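You operate a simulated robot arm through the tools that you are given. There is no shell and no other tool. Be economical: measure what you need, move in short steps, check, and stop when the job is done.

Carry out the task below with a simulated robot arm. There is one attempt and no reset: what you move stays moved.

Task
Take the yellow mandrel and put it in the carton.

It is judged by the outcome, as a careful person would: the job done as asked, and still so three seconds after it is handed in. It fails if anything else is knocked over, pushed out of place, dropped, spilled or broken.

Robot
A 7-joint arm with a two-finger parallel gripper, fixed in place. Base frame: the origin is at the foot of the arm, x ahead of it, y to its left, z up; the work surface is at about z = 0. Lengths are in m, angles in degrees, forces in N, time in s.
With the tool pointing down near the work surface it reaches from about 0.22 to 0.58 m from the base axis. Its first joint turns from -66.0 to 66.0 degrees. Payload 2.5 kg.
Tool frame: the origin (TCP) lies between the finger pads and is the grasp point; the fingertips stand 0.023 m ahead of it; z points along the fingers, y is the line along which they close. Largest opening 0.094 m; finger width 0.038, thickness 0.01; the body of the gripper, 0.054 by 0.096 m, starts 0.039 m behind the TCP.
Orientation is that of the tool frame in the base frame, as a unit quaternion [w, x, y, z]. With the fingers straight down and closing along the base's y, the tool's x points along the base's -x, its y along +y and its z along -z.

Tools
- The arm moves only by the tool play_rows. Its argument "deltas" is a list of rows, each a list of 3 entries, a list of its own where there are three numbers: the shift along the tool's x, y, z in m, then the turn, a rotation vector about the tool's x, y, z in degrees, then the finger opening in m, from 0 to 0.094. In form: [[[dx, dy, dz], [ax, ay, az], fingers], ...]. A call has 1 to 12 rows; each row is the pose to reach, as a shift and turn from the pose commanded when the call began, along the tool's axes at that moment. Each row takes 0.2 s and may step no farther than 0.05 m and 8.6 degrees from the row before; otherwise, or with a gripper value out of range, the whole call is refused. Where a pose cannot be reached the arm comes as near as it can. A force on the tool above 40 N (or 10 N above the force at the start of the call, whichever is more), or a blocked arm, ends the call early, and 0.2 s more pass. Each finger travels about 0.108 m/s and halts on what it meets, pressing with about 40 N; the grip force reading is that of the motor and also rises with nothing between the fingers. The clock runs only during rows and for 0.2 s after the last one: add rows that repeat a pose to give the fingers time. It gives the time, the measured TCP pose, the force on the tool (base axes), the opening and the grip force at its end, in the units of the frame above (readings bear some noise), and new pictures: "views" is both (left out), scene, wrist or none.
- Cameras (640 x 400 px; columns grow to the right, rows downward): "scene" is fixed at [0.1273, -0.4093, 0.5554]; the picture's right is [0.79, -0.61, 0.00], its down [-0.27, -0.35, -0.90] and it looks along [0.55, 0.71, -0.44] (base axes); focal length 279 px, centre (320, 200). "wrist" rides on the gripper at [0.087, 0.016, -0.074] in the tool frame; the picture's right is [-0.18, 0.98, 0.00], its down [-0.58, -0.11, -0.81] and it looks along [-0.79, -0.15, 0.59] (tool axes); focal length 243 px, centre (320, 200). There is no depth. A picture from a camera that has moved, and an enlarged one, comes with that camera's place and axes in the base frame and with its lens.
- close_up(camera, box): a new picture of the part [left, top, right, bottom] of that camera's present view, enlarged. No time passes.
- close_job(): hands the job in; it is judged then, once.

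Work in short steps. Places have to be worked out from the pictures, the camera data and where the tool is seen: move nearer, look again, correct. Check each grasp and each placing, and mend what went wrong. You have 90 turns and 170 pictures in all, those below and enlarged ones among them. Open the gripper and draw the arm clear of the work before you hand the job in, unless the task says otherwise; then end with one line.

The tools are called after "Call:" as a command line: name --argument value ..., lists and objects as JSON in quotes. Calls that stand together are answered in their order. play_rows: Moves the arm, as the interface text tells. Its arguments: {"type":"object","properties":{"deltas":{"type":"array"},"views":{"type":"string","enum":["both","scene","wrist","none"]}},"required":["deltas"]} The other tools are called the same way: close_up (camera, box) takes an enlarged picture of a part of a camera's view; close_job () hands the job in.

At the start:

```text
t: 0.0
tool_pos: [0.4268, -0.0695, 0.3755]
ee_rot: [0.001, 0.0, 1.0, -0.001]
wrist_force: [-0.7, -0.3, -0.5]
width: 0.094
grip_force: 0.0
```

scene: 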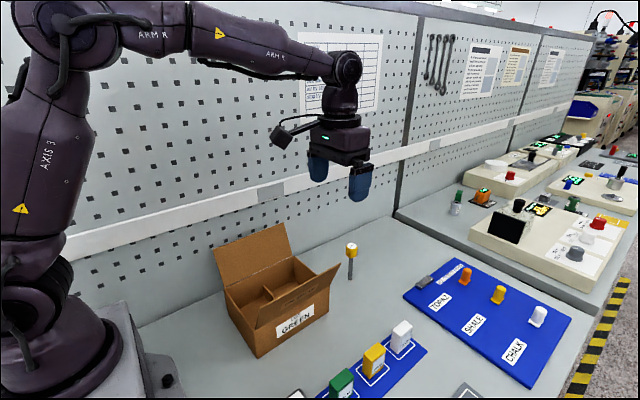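
wrist: 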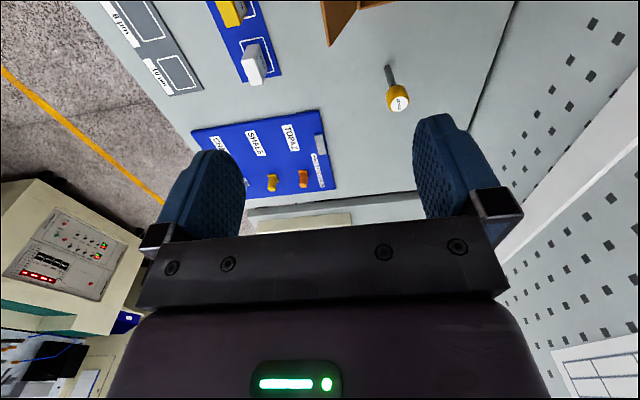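

I'll look closely at the yellow-headed pin and the carton, plus the other yellow items.

Call:
close_up --camera "scene" --box '[200, 210, 400, 360]'

Call:
close_up --camera "scene" --box '[280, 250, 580, 400]'

Call:
close_up --camera "wrist" --box '[180, 0, 500, 200]'

```text
2.67 times, centred on (300, 285) of scene
camera zoom: at [0.1273, -0.4093, 0.5554], right [0.79, -0.61, 0.0], down [-0.27, -0.35, -0.9], along [0.55, 0.71, -0.44], focal length 744 px, centre (373, -27)
```

zoom: 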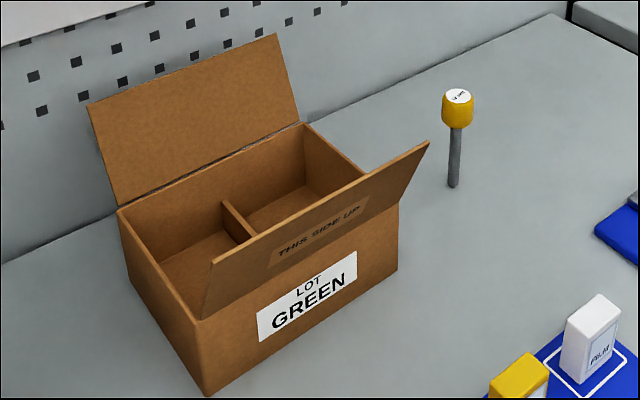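

```text
2.13 times, centred on (430, 325) of scene
camera zoom: at [0.1273, -0.4093, 0.5554], right [0.79, -0.61, 0.0], down [-0.27, -0.35, -0.9], along [0.55, 0.71, -0.44], focal length 595 px, centre (85, -67)
```

zoom: 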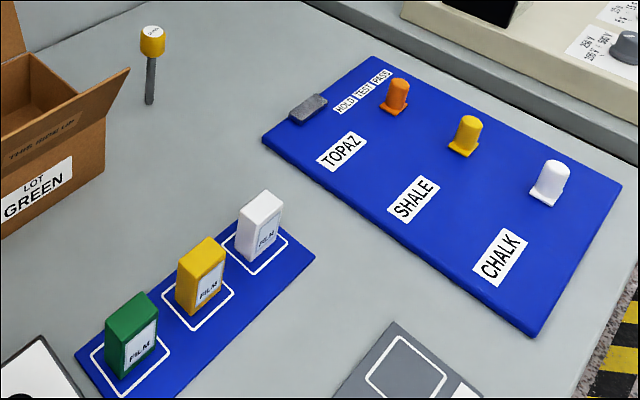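

```text
2.00 times, centred on (340, 100) of wrist
camera zoom: at [0.3403, -0.0525, 0.4489], right [0.18, 0.98, 0.0], down [0.58, -0.11, 0.81], along [0.79, -0.15, -0.59], focal length 485 px, centre (280, 400)
```

zoom: 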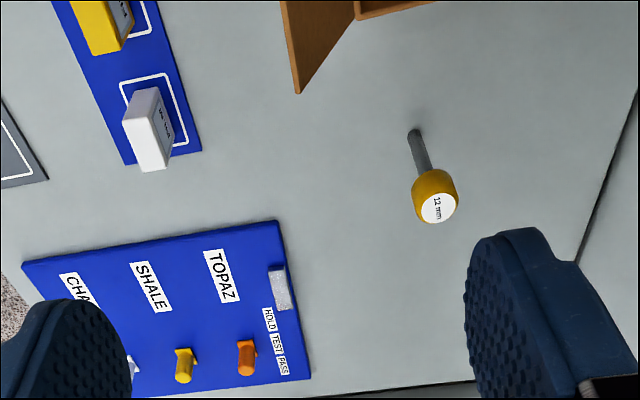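

The mandrel is the yellow-headed pin labelled 12 mm. Both cameras place it near (0.567, 0.024), with its head at z 0.09–0.118. The carton spans about x 0.253–0.452 and y -0.03–0.12, with its rim at 0.082 and flaps up to 0.17. I'll move above the pin and check again.

Call:
play_rows --deltas '[[[-0.023, 0.0155, 0.026], [0, 0, 0], 0.094], [[-0.047, 0.031, 0.052], [0, 0, 0], 0.094], [[-0.07, 0.0465, 0.078], [0, 0, 0], 0.094], [[-0.093, 0.062, 0.104], [0, 0, 0], 0.094], [[-0.117, 0.0775, 0.13], [0, 0, 0], 0.094], [[-0.14, 0.093, 0.155], [0, 0, 0], 0.094], [[-0.14, 0.093, 0.155], [0, 0, 0], 0.094]]'

```text
t: 1.6
tool_pos: [0.5672, 0.0218, 0.2201]
ee_rot: [0.0, 0.0, 1.0, -0.001]
wrist_force: [-0.2, -0.9, 0.4]
width: 0.0938
grip_force: 0.0
camera wrist: at [0.4806, 0.0401, 0.293], right [0.18, 0.98, 0.0], down [0.58, -0.11, 0.81], along [0.79, -0.15, -0.59], focal length 243 px, centre (320, 200)
```

scene: 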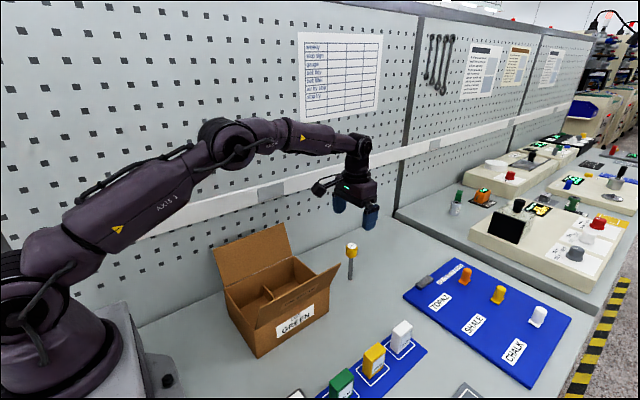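
wrist: 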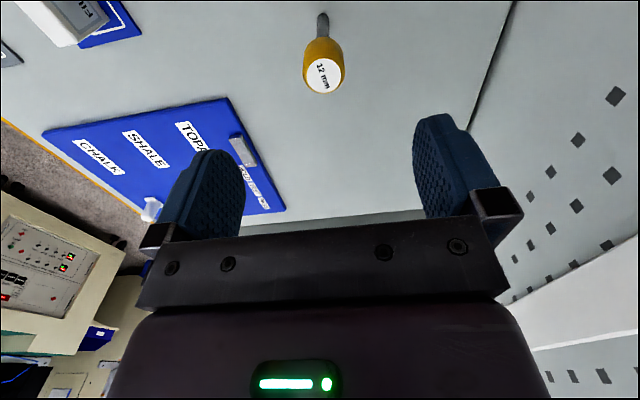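

The pin's axis is at about (0.566, 0.0255), with the fingers either side. I'll descend to z≈0.10 with a +4 mm y correction.

Call:
play_rows --deltas '[[[0.001, 0.004, 0.02], [0, 0, 0], 0.094], [[0.001, 0.004, 0.05], [0, 0, 0], 0.094], [[0.001, 0.004, 0.08], [0, 0, 0], 0.094], [[0.001, 0.004, 0.1], [0, 0, 0], 0.094], [[0.001, 0.004, 0.118], [0, 0, 0], 0.094], [[0.001, 0.004, 0.118], [0, 0, 0], 0.094]]'

Call:
close_up --camera "scene" --box '[290, 170, 410, 290]'

```text
t: 3.0
tool_pos: [0.5675, 0.0259, 0.1025]
ee_rot: [0.001, -0.001, 1.0, -0.001]
wrist_force: [-0.1, 0.9, -0.1]
width: 0.0942
grip_force: 0.0
camera wrist: at [0.4796, 0.0435, 0.1754], right [0.18, 0.98, 0.0], down [0.58, -0.11, 0.81], along [0.79, -0.15, -0.59], focal length 243 px, centre (320, 200)
```

scene: 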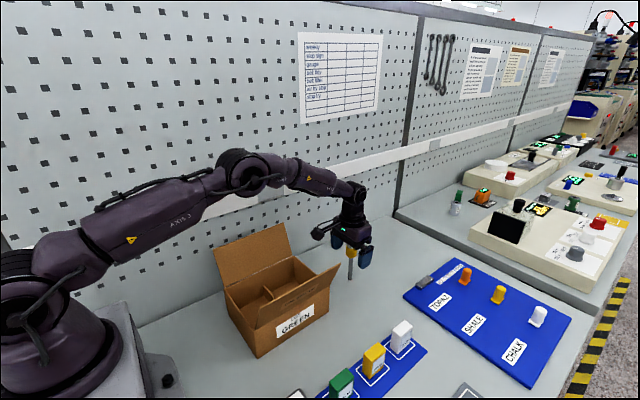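
wrist: 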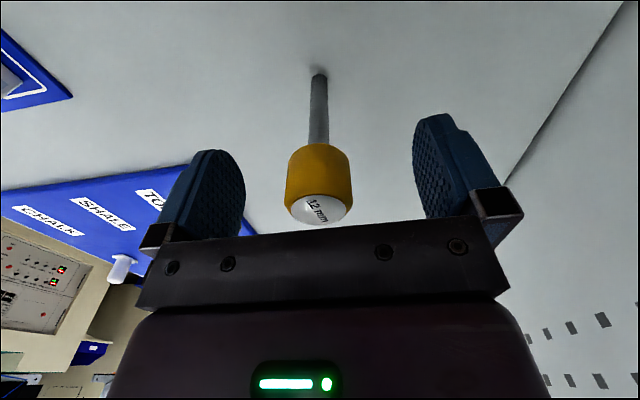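

```text
3.33 times, centred on (350, 230) of scene
camera zoom: at [0.1273, -0.4093, 0.5554], right [0.79, -0.61, 0.0], down [-0.27, -0.35, -0.9], along [0.55, 0.71, -0.44], focal length 930 px, centre (220, 100)
```

zoom: 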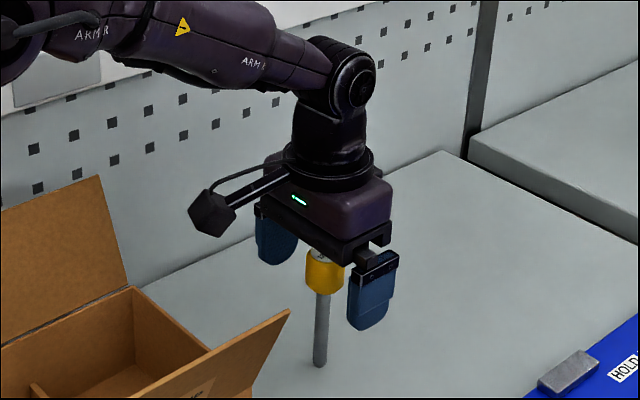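

The head is between the pads (centre z≈0.104, y≈0.028). I'll shift 2 mm in y and close.

Call:
play_rows --deltas '[[[0.001, 0.002, 0], [0, 0, 0], 0.094], [[0.001, 0.002, 0], [0, 0, 0], 0.06], [[0.001, 0.002, 0], [0, 0, 0], 0.04], [[0.001, 0.002, 0], [0, 0, 0], 0.02], [[0.001, 0.002, 0], [0, 0, 0], 0.02], [[0.001, 0.002, 0], [0, 0, 0], 0.02]]' --views "wrist"

```text
t: 4.4
tool_pos: [0.5655, 0.0283, 0.1032]
ee_rot: [0.001, 0.0, 1.0, -0.002]
wrist_force: [0.2, 0.5, 1.4]
width: 0.0304
grip_force: 40.5
camera wrist: at [0.4786, 0.0458, 0.1757], right [0.18, 0.98, 0.0], down [0.58, -0.11, 0.81], along [0.79, -0.15, -0.59], focal length 243 px, centre (320, 200)
```

wrist: 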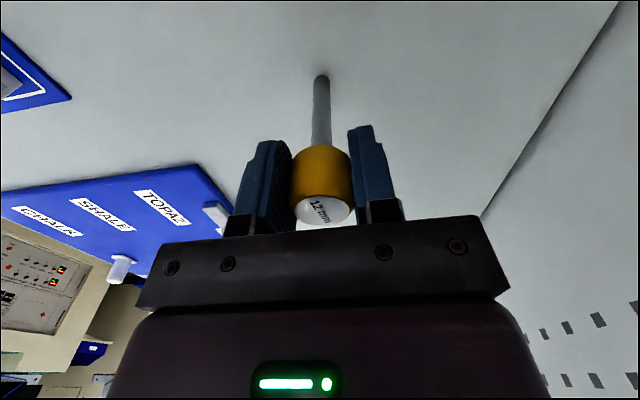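

The head is gripped at 30 mm. I'll lift straight up to z≈0.24, watching for resistance.

Call:
play_rows --deltas '[[[0, 0, -0.01], [0, 0, 0], 0.02], [[0, 0, -0.035], [0, 0, 0], 0.02], [[0, 0, -0.07], [0, 0, 0], 0.02], [[0, 0, -0.105], [0, 0, 0], 0.02], [[0, 0, -0.14], [0, 0, 0], 0.02], [[0, 0, -0.14], [0, 0, 0], 0.02]]'

```text
t: 5.8
tool_pos: [0.5651, 0.0291, 0.2424]
ee_rot: [0.0, 0.001, 1.0, -0.001]
wrist_force: [-0.2, -0.1, -0.6]
width: 0.0304
grip_force: 40.1
camera wrist: at [0.4789, 0.0458, 0.316], right [0.18, 0.98, 0.0], down [0.58, -0.11, 0.81], along [0.79, -0.15, -0.59], focal length 243 px, centre (320, 200)
```

scene: 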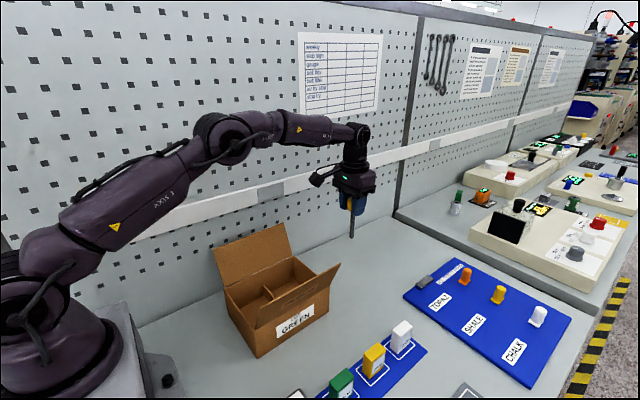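
wrist: 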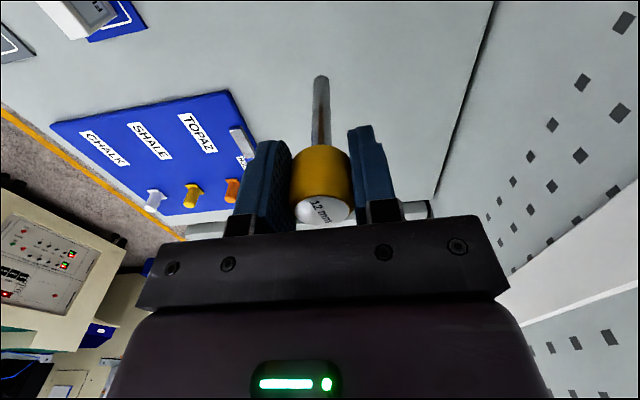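

It's lifted cleanly. I'll raise it to z≈0.29 and move over the right compartment, around (0.403, 0.045).

Call:
play_rows --deltas '[[[0, 0, -0.045], [0, 0, 0], 0.02], [[0.04, 0.004, -0.05], [0, 0, 0], 0.02], [[0.08, 0.008, -0.05], [0, 0, 0], 0.02], [[0.12, 0.012, -0.05], [0, 0, 0], 0.02], [[0.15, 0.016, -0.05], [0, 0, 0], 0.02], [[0.162, 0.016, -0.05], [0, 0, 0], 0.02], [[0.162, 0.016, -0.05], [0, 0, 0], 0.02]]'

Call:
close_up --camera "scene" --box '[200, 160, 400, 360]'

```text
t: 7.4
tool_pos: [0.4038, 0.0448, 0.2918]
ee_rot: [0.002, 0.0, 1.0, -0.001]
wrist_force: [-0.7, 0.6, -0.7]
width: 0.0306
grip_force: 40.0
camera wrist: at [0.3165, 0.062, 0.3654], right [0.18, 0.98, 0.0], down [0.58, -0.11, 0.81], along [0.79, -0.15, -0.59], focal length 243 px, centre (320, 200)
```

scene: 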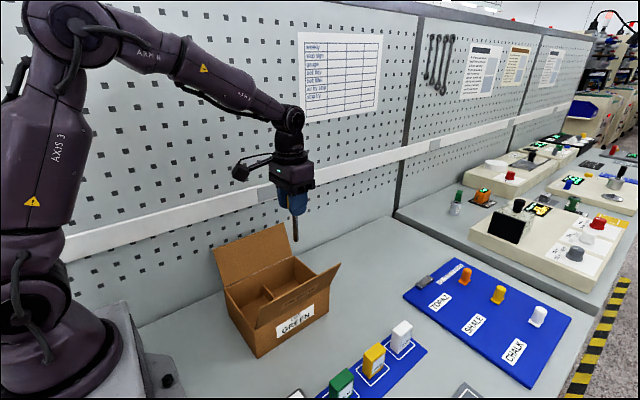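
wrist: 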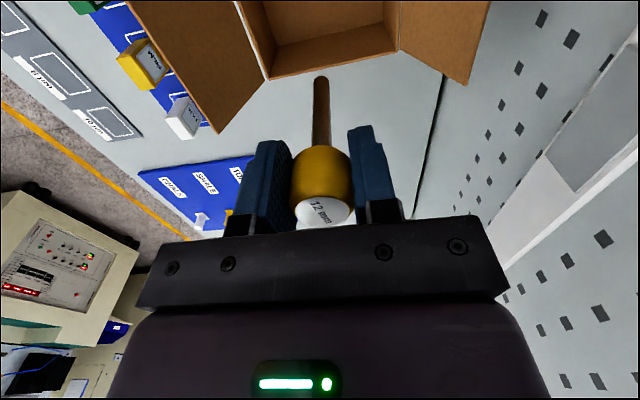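

```text
2.00 times, centred on (300, 260) of scene
camera zoom: at [0.1273, -0.4093, 0.5554], right [0.79, -0.61, 0.0], down [-0.27, -0.35, -0.9], along [0.55, 0.71, -0.44], focal length 558 px, centre (360, 80)
```

zoom: 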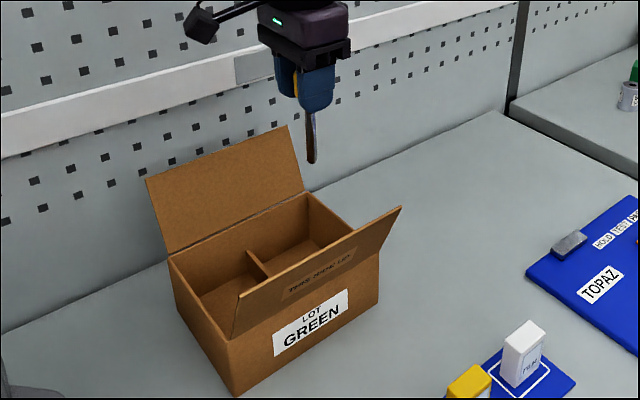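

The wrist view confirms the right wall at x≈0.448 and y from -0.025 to 0.122, so the target is (0.401, 0.048). I'll go down until the pin tip is just above the carton floor.

Call:
play_rows --deltas '[[[0.003, 0.003, 0.03], [0, 0, 0], 0.02], [[0.003, 0.003, 0.06], [0, 0, 0], 0.02], [[0.003, 0.003, 0.09], [0, 0, 0], 0.02], [[0.003, 0.003, 0.12], [0, 0, 0], 0.02], [[0.003, 0.003, 0.145], [0, 0, 0], 0.02], [[0.003, 0.003, 0.165], [0, 0, 0], 0.02], [[0.003, 0.003, 0.165], [0, 0, 0], 0.02]]'

Call:
close_up --camera "scene" --box '[200, 160, 400, 360]'

```text
t: 9.0
tool_pos: [0.4016, 0.0472, 0.1274]
ee_rot: [0.0, 0.0, 1.0, -0.001]
wrist_force: [-0.4, -0.4, -1.8]
width: 0.0306
grip_force: 40.2
camera wrist: at [0.3138, 0.0649, 0.2], right [0.18, 0.98, 0.0], down [0.58, -0.11, 0.81], along [0.79, -0.15, -0.59], focal length 243 px, centre (320, 200)
```

scene: 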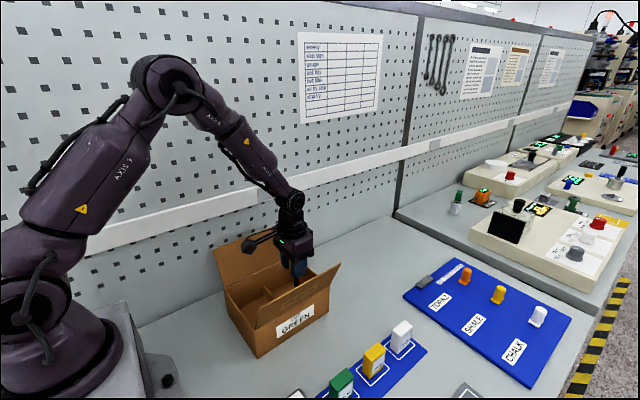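
wrist: 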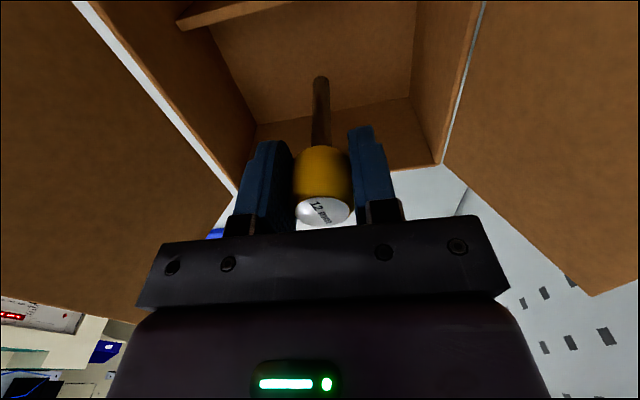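

```text
2.00 times, centred on (300, 260) of scene
camera zoom: at [0.1273, -0.4093, 0.5554], right [0.79, -0.61, 0.0], down [-0.27, -0.35, -0.9], along [0.55, 0.71, -0.44], focal length 558 px, centre (360, 80)
```

zoom: 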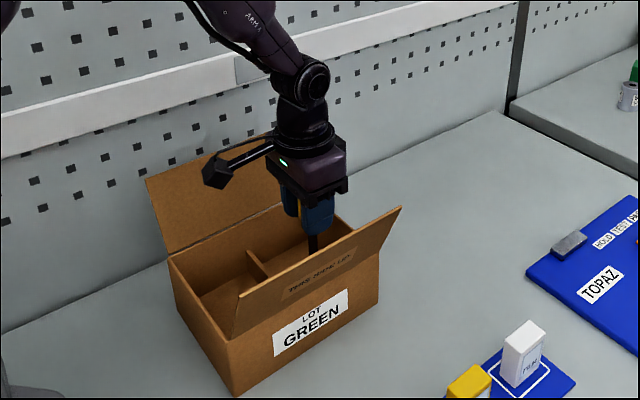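

The pin is centred in the compartment with its tip about 2 cm above the floor. I'll creep down in small steps.

Call:
play_rows --deltas '[[[0, 0, 0.006], [0, 0, 0], 0.02], [[0, 0, 0.012], [0, 0, 0], 0.02], [[0, 0, 0.016], [0, 0, 0], 0.02], [[0, 0, 0.018], [0, 0, 0], 0.02], [[0, 0, 0.018], [0, 0, 0], 0.02]]' --views "wrist"

```text
t: 10.2
tool_pos: [0.4022, 0.0483, 0.1096]
ee_rot: [0.001, 0.0, 1.0, -0.001]
wrist_force: [0.1, 0.3, -1.0]
width: 0.0303
grip_force: 39.9
camera wrist: at [0.3139, 0.0648, 0.1825], right [0.18, 0.98, 0.0], down [0.58, -0.11, 0.81], along [0.79, -0.15, -0.59], focal length 243 px, centre (320, 200)
```

wrist: 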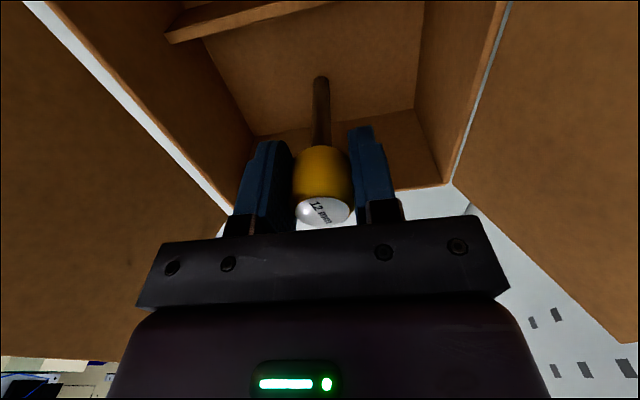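

No contact yet. I'll go down a millimetre at a time and look at the force.

Call:
play_rows --deltas '[[[0, 0, 0.001], [0, 0, 0], 0.02], [[0, 0, 0.002], [0, 0, 0], 0.02], [[0, 0, 0.003], [0, 0, 0], 0.02]]' --views "none"

```text
t: 11.0
tool_pos: [0.4008, 0.0476, 0.1077]
ee_rot: [0.0, 0.0, 1.0, -0.001]
wrist_force: [0.2, -0.4, -1.0]
width: 0.0303
grip_force: 40.1
```

Call:
play_rows --deltas '[[[0, 0, 0.001], [0, 0, 0], 0.02], [[0, 0, 0.002], [0, 0, 0], 0.02]]' --views "none"

```text
t: 11.6
tool_pos: [0.4015, 0.0479, 0.1063]
ee_rot: [0.002, 0.001, 1.0, -0.001]
wrist_force: [-6.4, -1.5, 29.0]
width: 0.0308
grip_force: 40.0
```

The upward force of 29 N shows the pin has touched the floor. I'll back off 1 mm and open slightly.

Call:
play_rows --deltas '[[[0, 0, -0.001], [0, 0, 0], 0.02], [[0, 0, -0.001], [0, 0, 0], 0.03], [[0, 0, -0.001], [0, 0, 0], 0.036], [[0, 0, -0.001], [0, 0, 0], 0.045], [[0, 0, -0.001], [0, 0, 0], 0.055], [[0, 0, -0.001], [0, 0, 0], 0.055]]'

```text
t: 13.0
tool_pos: [0.3996, 0.0467, 0.1065]
ee_rot: [0.001, 0.0, 1.0, -0.002]
wrist_force: [-0.2, -0.1, -0.1]
width: 0.0552
grip_force: 0.1
camera wrist: at [0.3137, 0.0651, 0.1787], right [0.18, 0.98, 0.0], down [0.58, -0.11, 0.81], along [0.79, -0.15, -0.59], focal length 243 px, centre (320, 200)
```

scene: 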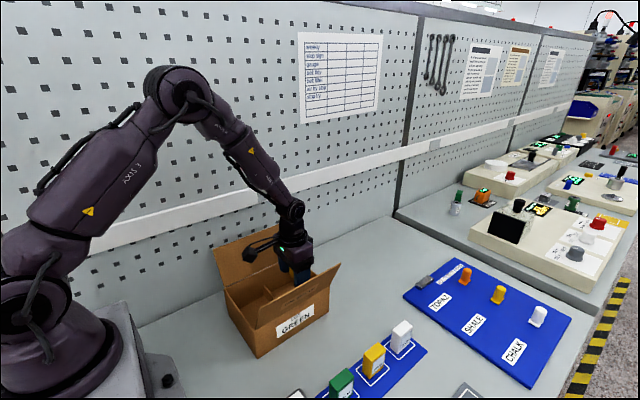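
wrist: 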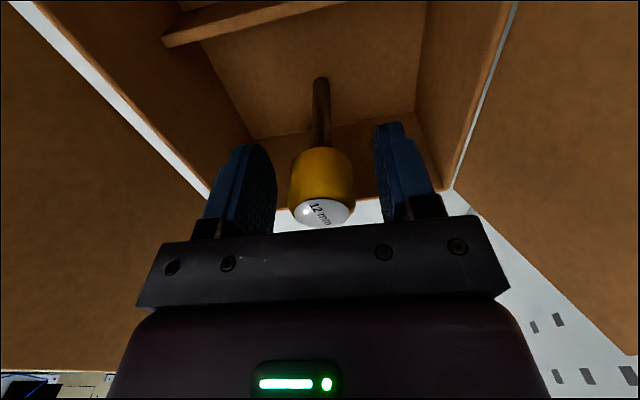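

The pin stands free of both fingers. I'll retreat straight up.

Call:
play_rows --deltas '[[[0, 0, -0.01], [0, 0, 0], 0.055], [[0, 0, -0.03], [0, 0, 0], 0.055], [[0, 0, -0.06], [0, 0, 0], 0.055], [[0, 0, -0.1], [0, 0, 0], 0.055], [[0, 0, -0.14], [0, 0, 0], 0.055], [[0, 0, -0.18], [0, 0, 0], 0.055], [[0, 0, -0.22], [0, 0, 0], 0.055], [[0, 0, -0.22], [0, 0, 0], 0.08], [[0, 0, -0.22], [0, 0, 0], 0.09]]'

Call:
close_up --camera "scene" --box '[200, 210, 400, 360]'

```text
t: 15.0
tool_pos: [0.4007, 0.0478, 0.3259]
ee_rot: [0.002, 0.0, 1.0, -0.001]
wrist_force: [-1.0, 0.4, -0.8]
width: 0.0901
grip_force: 0.2
camera wrist: at [0.3132, 0.0645, 0.3992], right [0.18, 0.98, 0.0], down [0.58, -0.11, 0.81], along [0.79, -0.15, -0.59], focal length 243 px, centre (320, 200)
```

scene: 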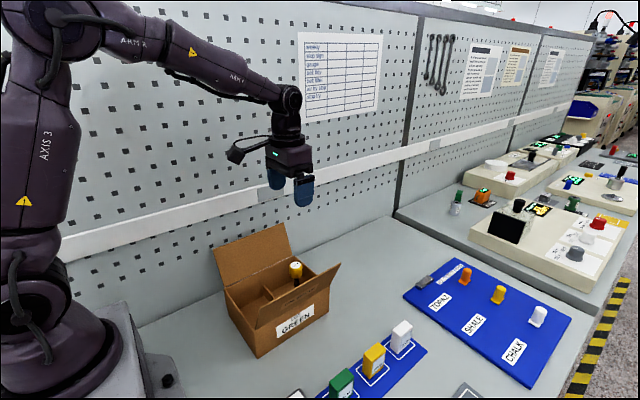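
wrist: 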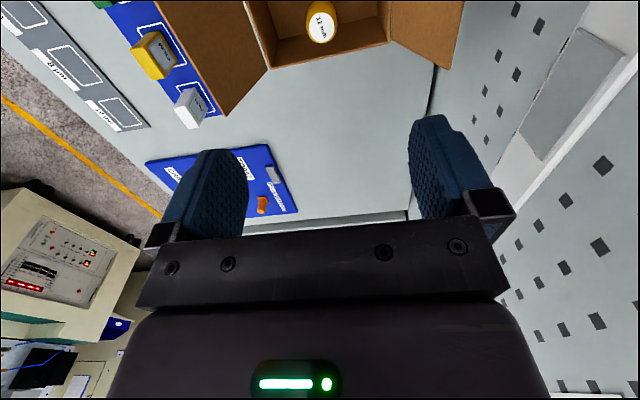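

```text
2.67 times, centred on (300, 285) of scene
camera zoom: at [0.1273, -0.4093, 0.5554], right [0.79, -0.61, 0.0], down [-0.27, -0.35, -0.9], along [0.55, 0.71, -0.44], focal length 744 px, centre (373, -27)
```

zoom: 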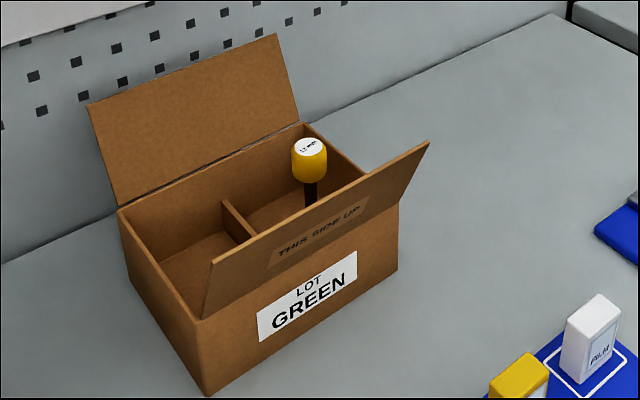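

The mandrel stands upright in the carton. The carton hasn't moved, nothing else looks disturbed, and the arm is clear, so I'm handing the job in.

Call:
close_job

```text
The job is handed in.
```

The yellow mandrel is standing upright in the carton's right-hand compartment, with its head a few centimetres above the rim; the gripper is open and clear, and nothing else was moved.
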